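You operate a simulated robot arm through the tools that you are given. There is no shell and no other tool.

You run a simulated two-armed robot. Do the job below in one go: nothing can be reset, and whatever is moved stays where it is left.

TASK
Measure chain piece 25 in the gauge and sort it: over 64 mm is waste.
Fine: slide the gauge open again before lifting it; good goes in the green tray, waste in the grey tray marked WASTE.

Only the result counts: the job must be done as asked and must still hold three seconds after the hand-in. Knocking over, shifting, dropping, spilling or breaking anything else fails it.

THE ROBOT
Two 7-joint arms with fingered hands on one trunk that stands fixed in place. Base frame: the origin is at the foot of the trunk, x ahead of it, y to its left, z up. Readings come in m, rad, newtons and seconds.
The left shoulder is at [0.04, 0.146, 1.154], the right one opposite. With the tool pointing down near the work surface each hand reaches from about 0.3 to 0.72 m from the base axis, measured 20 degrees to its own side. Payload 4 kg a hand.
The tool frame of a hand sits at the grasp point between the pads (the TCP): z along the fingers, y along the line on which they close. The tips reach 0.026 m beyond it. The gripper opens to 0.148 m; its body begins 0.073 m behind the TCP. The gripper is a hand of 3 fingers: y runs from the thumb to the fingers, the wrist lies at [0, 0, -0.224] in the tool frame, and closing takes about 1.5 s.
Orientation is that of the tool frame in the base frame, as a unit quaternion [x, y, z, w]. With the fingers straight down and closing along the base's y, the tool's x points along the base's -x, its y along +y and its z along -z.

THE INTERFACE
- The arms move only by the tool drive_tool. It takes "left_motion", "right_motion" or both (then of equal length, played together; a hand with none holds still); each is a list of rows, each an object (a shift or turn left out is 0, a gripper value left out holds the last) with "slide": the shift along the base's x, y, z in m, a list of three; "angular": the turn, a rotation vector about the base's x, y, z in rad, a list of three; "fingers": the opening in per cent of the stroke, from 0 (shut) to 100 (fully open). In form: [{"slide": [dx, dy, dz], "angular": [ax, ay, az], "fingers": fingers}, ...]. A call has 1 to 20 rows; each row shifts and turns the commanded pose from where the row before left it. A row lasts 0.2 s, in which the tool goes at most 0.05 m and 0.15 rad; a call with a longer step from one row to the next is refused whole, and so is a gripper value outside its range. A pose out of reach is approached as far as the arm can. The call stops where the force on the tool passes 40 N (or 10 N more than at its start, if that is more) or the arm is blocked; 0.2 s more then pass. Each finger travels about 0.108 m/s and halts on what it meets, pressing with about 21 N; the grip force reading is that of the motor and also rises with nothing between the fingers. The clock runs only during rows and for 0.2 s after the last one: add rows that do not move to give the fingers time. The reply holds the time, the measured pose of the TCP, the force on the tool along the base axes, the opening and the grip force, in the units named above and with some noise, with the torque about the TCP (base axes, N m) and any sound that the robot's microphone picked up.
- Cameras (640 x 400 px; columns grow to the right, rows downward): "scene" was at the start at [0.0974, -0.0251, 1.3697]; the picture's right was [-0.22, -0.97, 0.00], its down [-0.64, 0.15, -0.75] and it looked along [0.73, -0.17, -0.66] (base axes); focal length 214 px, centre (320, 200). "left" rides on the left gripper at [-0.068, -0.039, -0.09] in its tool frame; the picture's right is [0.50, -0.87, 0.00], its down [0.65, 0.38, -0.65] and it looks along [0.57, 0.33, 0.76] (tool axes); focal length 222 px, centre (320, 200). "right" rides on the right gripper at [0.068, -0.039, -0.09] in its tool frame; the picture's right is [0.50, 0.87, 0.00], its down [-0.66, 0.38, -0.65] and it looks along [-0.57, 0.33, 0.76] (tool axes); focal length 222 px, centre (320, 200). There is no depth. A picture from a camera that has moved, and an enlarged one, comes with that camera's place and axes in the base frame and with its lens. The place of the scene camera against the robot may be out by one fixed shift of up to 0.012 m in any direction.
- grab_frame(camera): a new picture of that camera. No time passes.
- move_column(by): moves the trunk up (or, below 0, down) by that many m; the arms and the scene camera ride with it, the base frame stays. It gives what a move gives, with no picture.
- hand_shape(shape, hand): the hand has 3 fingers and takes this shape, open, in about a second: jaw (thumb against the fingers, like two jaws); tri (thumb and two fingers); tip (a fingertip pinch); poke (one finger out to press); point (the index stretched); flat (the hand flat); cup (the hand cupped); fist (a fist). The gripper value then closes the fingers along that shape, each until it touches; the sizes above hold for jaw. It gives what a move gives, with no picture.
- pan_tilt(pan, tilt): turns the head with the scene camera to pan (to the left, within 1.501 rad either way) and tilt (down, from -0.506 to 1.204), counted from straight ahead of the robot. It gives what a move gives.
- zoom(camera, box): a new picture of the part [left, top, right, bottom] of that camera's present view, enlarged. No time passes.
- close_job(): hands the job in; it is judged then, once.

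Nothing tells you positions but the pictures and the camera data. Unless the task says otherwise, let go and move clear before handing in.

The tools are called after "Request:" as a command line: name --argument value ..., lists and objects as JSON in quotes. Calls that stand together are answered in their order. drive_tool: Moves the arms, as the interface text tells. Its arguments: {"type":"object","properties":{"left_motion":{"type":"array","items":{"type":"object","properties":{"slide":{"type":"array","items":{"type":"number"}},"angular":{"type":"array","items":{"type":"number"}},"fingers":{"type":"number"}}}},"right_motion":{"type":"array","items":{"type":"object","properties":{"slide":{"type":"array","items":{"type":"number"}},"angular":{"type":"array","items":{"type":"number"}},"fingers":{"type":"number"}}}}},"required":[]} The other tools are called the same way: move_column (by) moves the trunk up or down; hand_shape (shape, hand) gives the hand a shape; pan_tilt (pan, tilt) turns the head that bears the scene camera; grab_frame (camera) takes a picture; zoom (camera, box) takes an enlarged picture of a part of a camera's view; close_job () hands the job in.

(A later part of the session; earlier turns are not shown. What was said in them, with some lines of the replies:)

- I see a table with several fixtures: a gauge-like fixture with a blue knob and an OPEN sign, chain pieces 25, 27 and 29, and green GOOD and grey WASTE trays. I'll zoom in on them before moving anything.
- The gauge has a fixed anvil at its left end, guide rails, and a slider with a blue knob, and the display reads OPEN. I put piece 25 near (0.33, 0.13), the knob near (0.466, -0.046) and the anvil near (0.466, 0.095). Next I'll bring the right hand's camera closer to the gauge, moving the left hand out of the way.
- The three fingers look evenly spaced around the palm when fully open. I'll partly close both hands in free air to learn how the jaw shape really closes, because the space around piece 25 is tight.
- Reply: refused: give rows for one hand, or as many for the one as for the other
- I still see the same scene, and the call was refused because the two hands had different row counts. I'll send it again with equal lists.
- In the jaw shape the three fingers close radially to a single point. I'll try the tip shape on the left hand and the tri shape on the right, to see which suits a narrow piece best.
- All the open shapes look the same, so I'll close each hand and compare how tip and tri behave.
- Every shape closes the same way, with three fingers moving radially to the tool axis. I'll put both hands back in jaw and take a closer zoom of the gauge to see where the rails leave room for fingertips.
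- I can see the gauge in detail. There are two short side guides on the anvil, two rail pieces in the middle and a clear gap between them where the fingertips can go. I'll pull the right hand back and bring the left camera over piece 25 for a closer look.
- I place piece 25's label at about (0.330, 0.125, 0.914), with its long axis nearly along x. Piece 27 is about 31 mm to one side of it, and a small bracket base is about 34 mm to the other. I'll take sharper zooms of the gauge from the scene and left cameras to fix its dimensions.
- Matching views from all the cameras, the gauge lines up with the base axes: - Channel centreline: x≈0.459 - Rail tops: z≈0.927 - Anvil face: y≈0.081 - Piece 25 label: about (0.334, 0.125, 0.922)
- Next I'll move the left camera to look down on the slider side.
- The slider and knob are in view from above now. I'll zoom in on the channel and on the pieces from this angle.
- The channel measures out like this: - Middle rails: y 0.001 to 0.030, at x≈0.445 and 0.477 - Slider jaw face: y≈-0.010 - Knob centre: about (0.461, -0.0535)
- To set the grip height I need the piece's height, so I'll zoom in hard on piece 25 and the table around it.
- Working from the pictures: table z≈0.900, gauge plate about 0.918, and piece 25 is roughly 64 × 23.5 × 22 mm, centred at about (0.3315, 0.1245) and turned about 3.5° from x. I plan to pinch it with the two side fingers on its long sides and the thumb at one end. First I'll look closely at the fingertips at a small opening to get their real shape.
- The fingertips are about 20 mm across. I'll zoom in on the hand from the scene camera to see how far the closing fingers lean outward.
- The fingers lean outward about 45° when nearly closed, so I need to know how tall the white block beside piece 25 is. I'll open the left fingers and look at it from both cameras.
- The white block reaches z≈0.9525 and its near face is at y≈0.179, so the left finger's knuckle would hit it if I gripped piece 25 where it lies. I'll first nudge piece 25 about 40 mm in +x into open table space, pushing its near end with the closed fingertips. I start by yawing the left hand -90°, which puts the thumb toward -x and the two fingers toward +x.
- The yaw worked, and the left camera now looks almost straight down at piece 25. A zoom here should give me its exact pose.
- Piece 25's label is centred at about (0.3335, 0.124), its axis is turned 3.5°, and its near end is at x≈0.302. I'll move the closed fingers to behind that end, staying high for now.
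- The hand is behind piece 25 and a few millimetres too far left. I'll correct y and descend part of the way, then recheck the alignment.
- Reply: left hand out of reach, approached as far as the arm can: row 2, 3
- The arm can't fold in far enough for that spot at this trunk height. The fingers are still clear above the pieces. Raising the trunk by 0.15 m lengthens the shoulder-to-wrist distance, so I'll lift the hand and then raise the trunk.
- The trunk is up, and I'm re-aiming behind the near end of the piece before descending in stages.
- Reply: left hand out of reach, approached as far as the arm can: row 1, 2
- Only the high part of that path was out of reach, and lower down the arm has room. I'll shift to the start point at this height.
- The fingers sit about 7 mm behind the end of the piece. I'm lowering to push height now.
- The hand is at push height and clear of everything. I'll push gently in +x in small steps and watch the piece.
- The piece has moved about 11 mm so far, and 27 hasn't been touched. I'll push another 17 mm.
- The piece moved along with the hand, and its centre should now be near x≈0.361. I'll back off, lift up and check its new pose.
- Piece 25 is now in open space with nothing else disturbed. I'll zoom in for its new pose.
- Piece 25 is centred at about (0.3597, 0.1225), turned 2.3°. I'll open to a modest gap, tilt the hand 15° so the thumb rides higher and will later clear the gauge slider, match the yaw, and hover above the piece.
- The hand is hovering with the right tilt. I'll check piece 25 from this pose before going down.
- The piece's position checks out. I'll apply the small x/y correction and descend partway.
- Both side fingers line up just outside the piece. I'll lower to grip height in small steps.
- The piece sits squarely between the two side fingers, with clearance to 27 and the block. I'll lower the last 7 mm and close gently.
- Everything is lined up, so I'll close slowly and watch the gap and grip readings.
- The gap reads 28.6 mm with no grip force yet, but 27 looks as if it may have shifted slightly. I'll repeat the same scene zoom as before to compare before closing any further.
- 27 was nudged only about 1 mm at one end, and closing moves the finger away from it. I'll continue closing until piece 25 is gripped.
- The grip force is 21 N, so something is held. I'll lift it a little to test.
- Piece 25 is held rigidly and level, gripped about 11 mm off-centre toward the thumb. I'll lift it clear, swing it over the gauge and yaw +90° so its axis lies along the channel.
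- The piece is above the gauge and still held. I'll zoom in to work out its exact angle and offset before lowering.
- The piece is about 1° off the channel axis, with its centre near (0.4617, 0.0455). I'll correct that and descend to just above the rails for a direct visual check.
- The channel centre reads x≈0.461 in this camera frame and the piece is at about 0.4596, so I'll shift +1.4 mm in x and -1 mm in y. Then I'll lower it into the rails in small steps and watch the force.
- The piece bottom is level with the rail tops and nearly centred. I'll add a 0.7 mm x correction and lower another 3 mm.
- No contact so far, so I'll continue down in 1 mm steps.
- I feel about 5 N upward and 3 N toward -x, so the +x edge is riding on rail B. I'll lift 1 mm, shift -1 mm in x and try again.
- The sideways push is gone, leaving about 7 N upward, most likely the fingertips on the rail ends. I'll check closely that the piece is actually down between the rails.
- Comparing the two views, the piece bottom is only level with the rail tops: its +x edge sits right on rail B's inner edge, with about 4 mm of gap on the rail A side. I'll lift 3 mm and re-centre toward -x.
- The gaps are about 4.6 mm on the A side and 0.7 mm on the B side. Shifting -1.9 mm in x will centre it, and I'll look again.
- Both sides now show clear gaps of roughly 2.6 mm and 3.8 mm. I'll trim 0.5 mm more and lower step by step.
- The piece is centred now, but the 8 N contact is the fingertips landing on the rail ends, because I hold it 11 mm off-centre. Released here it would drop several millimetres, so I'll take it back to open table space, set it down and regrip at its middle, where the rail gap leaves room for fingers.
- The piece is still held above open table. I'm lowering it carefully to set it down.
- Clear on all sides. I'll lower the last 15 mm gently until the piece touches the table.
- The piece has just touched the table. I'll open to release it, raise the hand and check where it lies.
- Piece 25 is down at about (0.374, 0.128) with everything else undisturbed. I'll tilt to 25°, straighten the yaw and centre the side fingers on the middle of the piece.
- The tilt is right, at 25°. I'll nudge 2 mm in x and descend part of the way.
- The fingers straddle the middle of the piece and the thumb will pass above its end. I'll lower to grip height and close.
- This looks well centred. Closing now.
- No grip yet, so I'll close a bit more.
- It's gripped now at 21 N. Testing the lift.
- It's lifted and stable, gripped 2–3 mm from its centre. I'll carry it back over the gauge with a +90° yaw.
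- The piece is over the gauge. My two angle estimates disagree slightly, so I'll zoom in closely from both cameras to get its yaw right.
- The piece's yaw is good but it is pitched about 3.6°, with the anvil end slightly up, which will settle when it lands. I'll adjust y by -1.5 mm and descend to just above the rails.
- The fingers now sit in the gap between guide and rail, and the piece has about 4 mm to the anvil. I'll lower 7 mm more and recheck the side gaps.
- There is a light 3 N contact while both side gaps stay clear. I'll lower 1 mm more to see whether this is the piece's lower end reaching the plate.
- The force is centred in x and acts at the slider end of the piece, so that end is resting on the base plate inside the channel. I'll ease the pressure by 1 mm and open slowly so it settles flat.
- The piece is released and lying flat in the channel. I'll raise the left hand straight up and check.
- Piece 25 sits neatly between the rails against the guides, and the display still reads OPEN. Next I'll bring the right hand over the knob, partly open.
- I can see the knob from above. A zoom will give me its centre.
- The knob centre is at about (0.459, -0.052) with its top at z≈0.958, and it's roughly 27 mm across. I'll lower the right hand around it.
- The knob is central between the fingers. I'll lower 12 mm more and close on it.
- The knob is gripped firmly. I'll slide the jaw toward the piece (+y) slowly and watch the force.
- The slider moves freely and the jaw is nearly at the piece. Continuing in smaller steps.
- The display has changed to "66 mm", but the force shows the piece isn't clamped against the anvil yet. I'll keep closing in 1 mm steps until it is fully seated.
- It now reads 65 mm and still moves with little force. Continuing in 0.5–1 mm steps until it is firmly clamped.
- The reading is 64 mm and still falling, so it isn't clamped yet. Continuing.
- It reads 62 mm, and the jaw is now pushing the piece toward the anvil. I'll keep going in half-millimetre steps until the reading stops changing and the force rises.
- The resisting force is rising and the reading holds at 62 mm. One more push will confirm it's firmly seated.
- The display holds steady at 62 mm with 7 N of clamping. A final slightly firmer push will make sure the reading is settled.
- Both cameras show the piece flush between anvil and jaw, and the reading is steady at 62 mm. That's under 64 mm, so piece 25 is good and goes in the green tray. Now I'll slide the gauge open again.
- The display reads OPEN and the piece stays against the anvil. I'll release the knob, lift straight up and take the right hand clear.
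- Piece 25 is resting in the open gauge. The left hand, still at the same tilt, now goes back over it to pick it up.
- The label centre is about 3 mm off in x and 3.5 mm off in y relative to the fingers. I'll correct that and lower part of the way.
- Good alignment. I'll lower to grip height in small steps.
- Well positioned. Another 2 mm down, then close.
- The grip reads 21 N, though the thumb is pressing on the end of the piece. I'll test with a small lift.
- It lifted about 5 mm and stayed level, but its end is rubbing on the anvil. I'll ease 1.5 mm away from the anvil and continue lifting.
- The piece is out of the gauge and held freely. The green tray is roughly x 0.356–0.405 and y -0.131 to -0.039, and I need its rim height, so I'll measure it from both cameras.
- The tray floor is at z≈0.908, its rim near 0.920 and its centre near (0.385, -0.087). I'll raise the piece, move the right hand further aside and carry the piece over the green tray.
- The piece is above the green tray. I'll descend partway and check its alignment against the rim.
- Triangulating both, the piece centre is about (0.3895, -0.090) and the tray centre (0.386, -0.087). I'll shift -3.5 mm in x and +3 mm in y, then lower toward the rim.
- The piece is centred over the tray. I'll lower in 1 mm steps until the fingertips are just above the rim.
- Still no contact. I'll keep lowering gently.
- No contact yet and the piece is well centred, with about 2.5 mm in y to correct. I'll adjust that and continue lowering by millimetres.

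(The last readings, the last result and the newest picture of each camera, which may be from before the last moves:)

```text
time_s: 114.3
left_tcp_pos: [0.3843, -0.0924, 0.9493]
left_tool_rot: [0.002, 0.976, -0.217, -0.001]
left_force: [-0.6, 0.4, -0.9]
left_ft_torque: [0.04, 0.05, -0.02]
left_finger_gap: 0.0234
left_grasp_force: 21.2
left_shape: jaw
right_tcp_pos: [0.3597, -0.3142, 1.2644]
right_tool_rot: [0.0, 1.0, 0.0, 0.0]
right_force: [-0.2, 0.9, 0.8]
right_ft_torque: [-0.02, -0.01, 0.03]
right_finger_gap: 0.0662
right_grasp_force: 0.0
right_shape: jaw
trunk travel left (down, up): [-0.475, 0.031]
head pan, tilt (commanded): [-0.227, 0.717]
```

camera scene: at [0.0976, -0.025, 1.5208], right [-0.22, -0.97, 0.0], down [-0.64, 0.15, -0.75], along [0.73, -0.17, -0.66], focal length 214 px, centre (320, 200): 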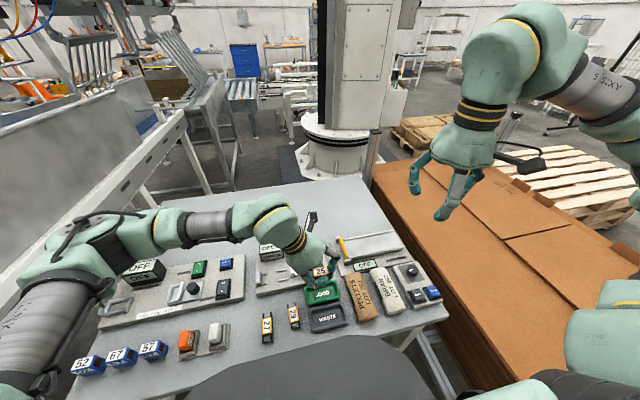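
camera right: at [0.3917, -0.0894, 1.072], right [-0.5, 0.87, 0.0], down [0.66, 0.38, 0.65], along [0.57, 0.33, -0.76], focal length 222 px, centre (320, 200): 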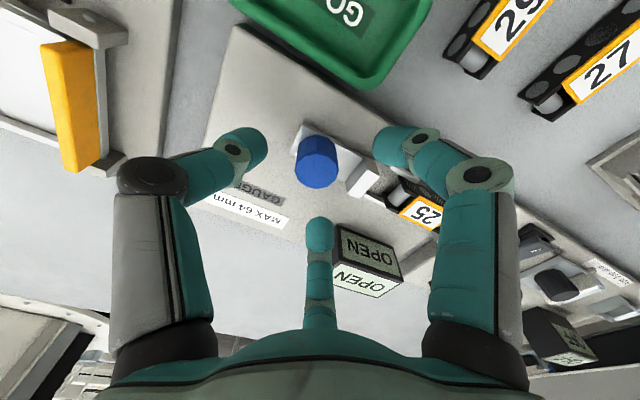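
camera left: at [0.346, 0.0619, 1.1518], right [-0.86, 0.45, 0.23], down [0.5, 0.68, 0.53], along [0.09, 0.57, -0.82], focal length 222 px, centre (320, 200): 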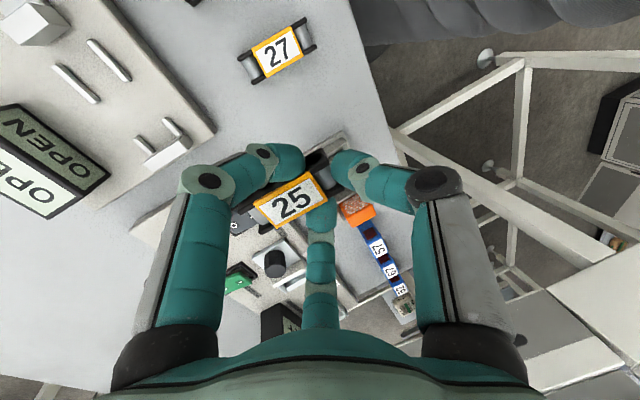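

Request:
drive_tool --left_motion '[{"slide": [0, 0, -0.001]}, {"slide": [0, 0, -0.001]}, {}]'

Request:
zoom --camera "scene" --box '[305, 268, 353, 305]'

Request:
zoom --camera "left" --box '[220, 90, 400, 250]'

```text
time_s: 115.2
left_tcp_pos: [0.3832, -0.0936, 0.9482]
left_tool_rot: [0.002, 0.976, -0.217, 0.0]
left_force: [-0.3, -0.3, 1.7]
left_ft_torque: [0.01, -0.04, -0.01]
left_finger_gap: 0.0236
left_grasp_force: 21.0
left_shape: jaw
right_tcp_pos: [0.3599, -0.3129, 1.264]
right_tool_rot: [0.0, 1.0, 0.0, 0.0]
right_force: [0.0, -0.1, -1.1]
right_ft_torque: [-0.02, -0.02, 0.01]
right_finger_gap: 0.0662
right_grasp_force: 0.2
right_shape: jaw
trunk travel left (down, up): [-0.475, 0.031]
head pan, tilt (commanded): [-0.227, 0.717]
```

```text
10.81 times, centred on (329, 286) of scene
camera zoom: at [0.0973, -0.0252, 1.5209], right [-0.22, -0.97, 0.0], down [-0.64, 0.15, -0.75], along [0.73, -0.17, -0.66], focal length 2319 px, centre (223, -735)
```

zoom: 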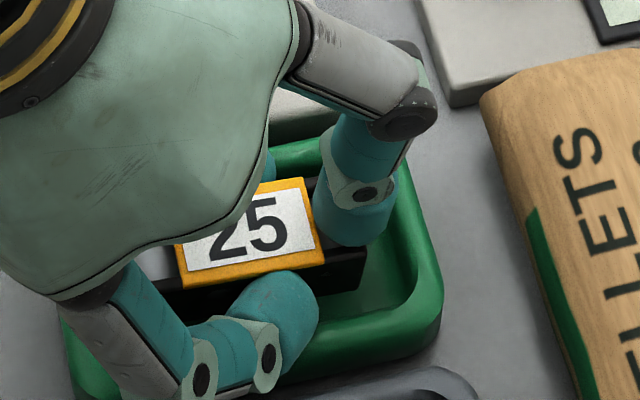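

```text
2.50 times, centred on (310, 170) of left
camera zoom: at [0.4514, -0.0901, 1.0452], right [-0.5, -0.78, 0.37], down [-0.65, 0.62, 0.43], along [-0.57, -0.02, -0.82], focal length 555 px, centre (345, 275)
```

zoom: 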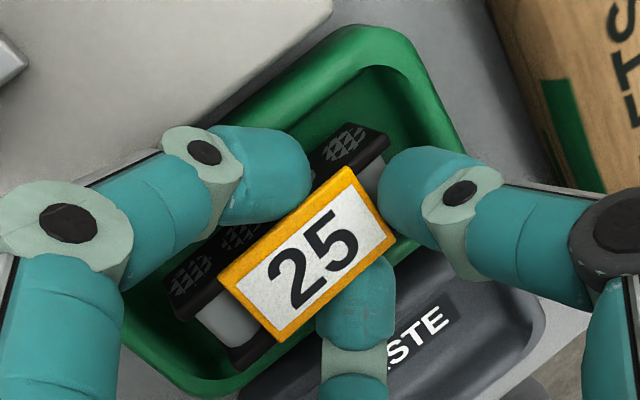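

Light contact shows the fingertips are at the rim (z≈0.9175), with the piece bottom about 9 mm above the tray floor and centred. I'll lift 1 mm off the rim and release.

Request:
drive_tool --left_motion '[{"slide": [0, 0, 0.0008]}, {}, {"fingers": 28}, {}, {}, {}]'

Request:
zoom --camera "left" --box '[220, 90, 400, 250]'

Request:
zoom --camera "scene" --box '[305, 268, 353, 305]'

```text
time_s: 116.5
left_tcp_pos: [0.3846, -0.0937, 0.9486]
left_tool_rot: [0.002, 0.976, -0.216, 0.0]
left_force: [0.9, -2.0, 9.5]
left_ft_torque: [0.01, 0.03, 0.01]
left_finger_gap: 0.0393
left_grasp_force: 0.1
left_shape: jaw
right_tcp_pos: [0.3588, -0.3141, 1.265]
right_tool_rot: [0.0, 1.0, 0.0, -0.001]
right_force: [-0.4, -1.0, -0.4]
right_ft_torque: [-0.01, -0.01, 0.0]
right_finger_gap: 0.0665
right_grasp_force: 0.0
right_shape: jaw
trunk travel left (down, up): [-0.475, 0.031]
head pan, tilt (commanded): [-0.227, 0.717]
```

```text
2.50 times, centred on (310, 170) of left
camera zoom: at [0.4515, -0.0903, 1.0465], right [-0.5, -0.78, 0.37], down [-0.65, 0.62, 0.43], along [-0.56, -0.02, -0.82], focal length 555 px, centre (345, 275)
```

zoom: 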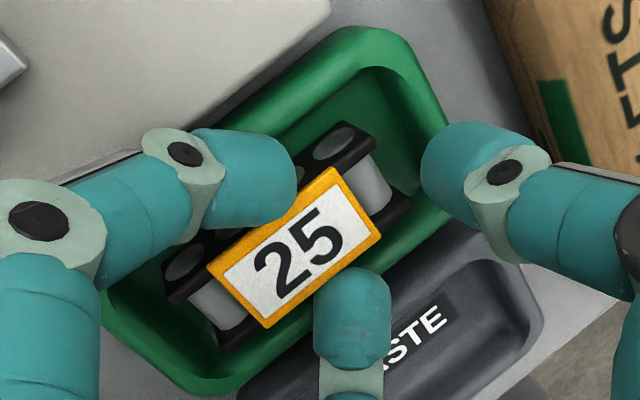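

```text
10.81 times, centred on (329, 286) of scene
camera zoom: at [0.0965, -0.0254, 1.5209], right [-0.22, -0.97, 0.0], down [-0.64, 0.15, -0.75], along [0.73, -0.17, -0.66], focal length 2319 px, centre (223, -735)
```

zoom: 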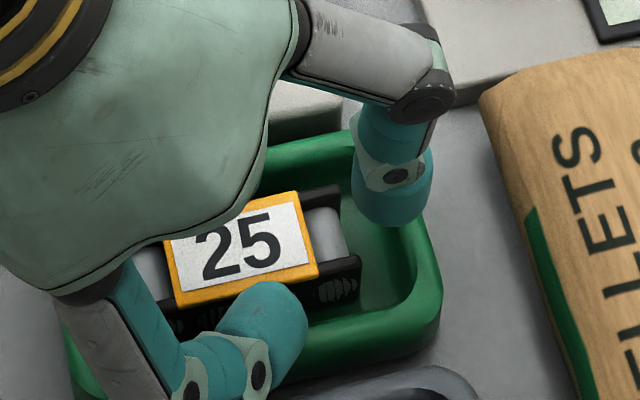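

The piece has dropped into the green tray, and the fingertips are just resting on the rim. I'll lift the hand straight up.

Request:
drive_tool --left_motion '[{"slide": [0, 0, 0.002]}, {"slide": [0, 0, 0.005]}, {"slide": [0, 0, 0.01]}, {"slide": [0, 0, 0.02]}, {"slide": [0, 0, 0.03]}, {"slide": [0, 0, 0.03]}, {"slide": [0, 0.02, 0.03]}, {}]'

Request:
zoom --camera "scene" --box '[285, 255, 375, 330]'

Request:
zoom --camera "left" --box '[200, 60, 440, 230]'

```text
time_s: 118.3
left_tcp_pos: [0.3825, -0.0706, 1.0739]
left_tool_rot: [0.001, 0.976, -0.216, -0.001]
left_force: [-0.1, 0.2, 0.3]
left_ft_torque: [-0.02, 0.0, 0.0]
left_finger_gap: 0.0412
left_grasp_force: 0.0
left_shape: jaw
right_tcp_pos: [0.3599, -0.3136, 1.2627]
right_tool_rot: [0.001, 1.0, 0.0, 0.0]
right_force: [-0.3, 1.0, -0.5]
right_ft_torque: [0.0, 0.0, 0.02]
right_finger_gap: 0.0662
right_grasp_force: 0.0
right_shape: jaw
trunk travel left (down, up): [-0.475, 0.031]
head pan, tilt (commanded): [-0.227, 0.717]
```

```text
5.33 times, centred on (330, 292) of scene
camera zoom: at [0.0976, -0.0253, 1.5208], right [-0.22, -0.97, 0.0], down [-0.64, 0.15, -0.75], along [0.73, -0.17, -0.66], focal length 1144 px, centre (267, -293)
```

zoom: 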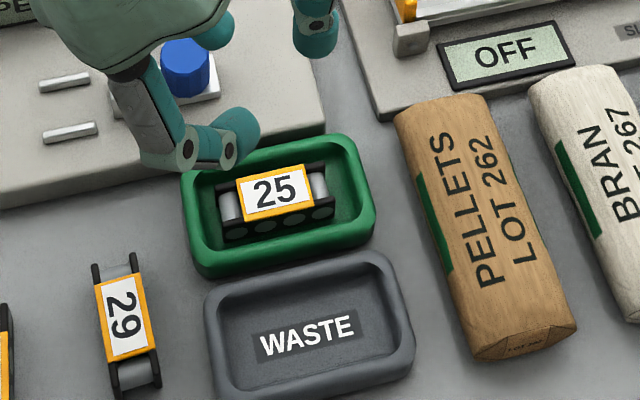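

```text
2.35 times, centred on (320, 145) of left
camera zoom: at [0.4511, -0.0674, 1.1731], right [-0.5, -0.78, 0.37], down [-0.65, 0.62, 0.43], along [-0.57, -0.02, -0.82], focal length 523 px, centre (320, 329)
```

zoom: 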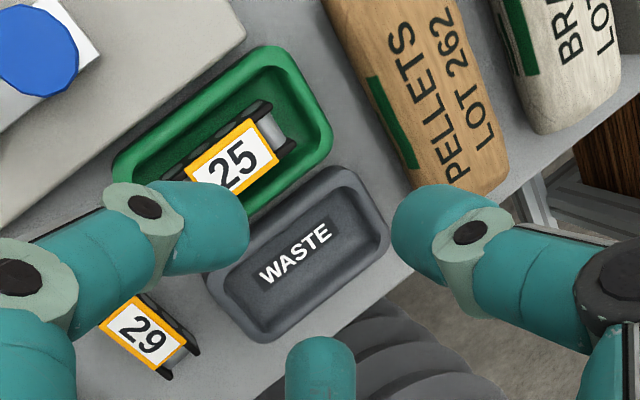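

Piece 25 lies flat in the green tray and the tray hasn't moved. I'll take the left hand clear and do a final check of the whole table.

Request:
drive_tool --left_motion '[{"slide": [0.01, 0.03, 0.02]}, {"slide": [0.01, 0.04, 0.01]}, {"slide": [0.01, 0.045, 0]}, {"slide": [0.01, 0.045, 0]}, {"slide": [0.01, 0.045, 0]}, {"slide": [0, 0.045, 0]}, {}, {}]'

Request:
grab_frame --camera "scene"

Request:
zoom --camera "scene" --box '[235, 215, 395, 335]'

Request:
zoom --camera "scene" --box '[60, 240, 300, 385]'

```text
time_s: 120.2
left_tcp_pos: [0.4346, 0.1774, 1.1058]
left_tool_rot: [0.002, 0.976, -0.216, 0.0]
left_force: [0.3, 0.3, -0.1]
left_ft_torque: [-0.03, -0.03, 0.04]
left_finger_gap: 0.0414
left_grasp_force: 0.0
left_shape: jaw
right_tcp_pos: [0.3599, -0.315, 1.2634]
right_tool_rot: [0.0, 1.0, 0.0, -0.001]
right_force: [0.2, 0.3, 0.3]
right_ft_torque: [-0.02, 0.04, -0.01]
right_finger_gap: 0.0663
right_grasp_force: 0.1
right_shape: jaw
trunk travel left (down, up): [-0.475, 0.031]
head pan, tilt (commanded): [-0.227, 0.717]
```

```text
taken
camera scene: at [0.0977, -0.0255, 1.5208], right [-0.22, -0.97, 0.0], down [-0.64, 0.15, -0.75], along [0.73, -0.17, -0.66], focal length 214 px, centre (320, 200)
```

scene: 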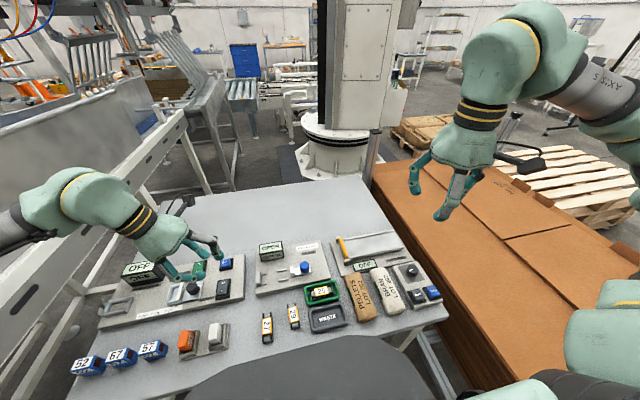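

```text
3.33 times, centred on (315, 275) of scene
camera zoom: at [0.0977, -0.0255, 1.5208], right [-0.22, -0.97, 0.0], down [-0.64, 0.15, -0.75], along [0.73, -0.17, -0.66], focal length 715 px, centre (337, -50)
```

zoom: 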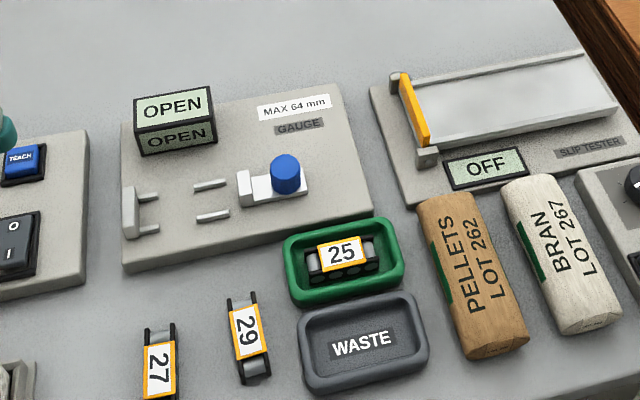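

```text
2.67 times, centred on (180, 312) of scene
camera zoom: at [0.0977, -0.0255, 1.5208], right [-0.22, -0.97, 0.0], down [-0.64, 0.15, -0.75], along [0.73, -0.17, -0.66], focal length 572 px, centre (693, -100)
```

zoom: 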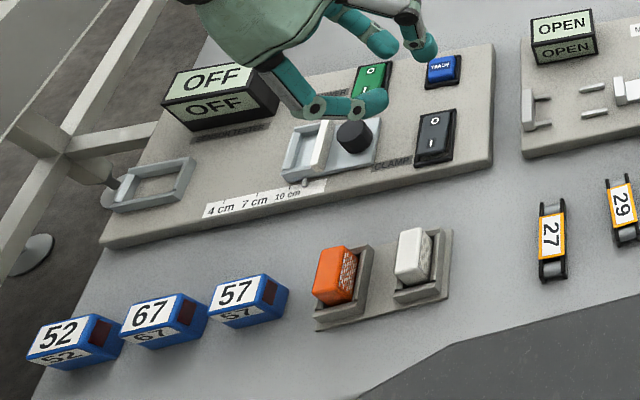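

Piece 25 measured 62 mm, which is within the 64 mm limit. It's lying flat in the green GOOD tray, the gauge is open again and both hands are clear. I bumped piece 27 by about 1 mm while first gripping piece 25, and nothing else moved. I'm handing the job in.

Request:
close_job

```text
The job is handed in.
```

Piece 25 measured 62 mm in the gauge, so it is good (the limit is 64 mm). It now lies flat in the green GOOD tray.

- **Gauge:** I slid it open again before lifting the piece, and the display reads OPEN.
- **Release into the tray:** my fingers couldn't fit between the piece and the tray walls, so I let it go about 9 mm above the tray floor. It landed flat and the tray did not move.
- **Piece 27:** one of my fingers nudged its far end by about 1 mm while I was first gripping piece 25. I left it there, and the final pictures show nothing else moved.

Both hands were clear when I handed the job in.
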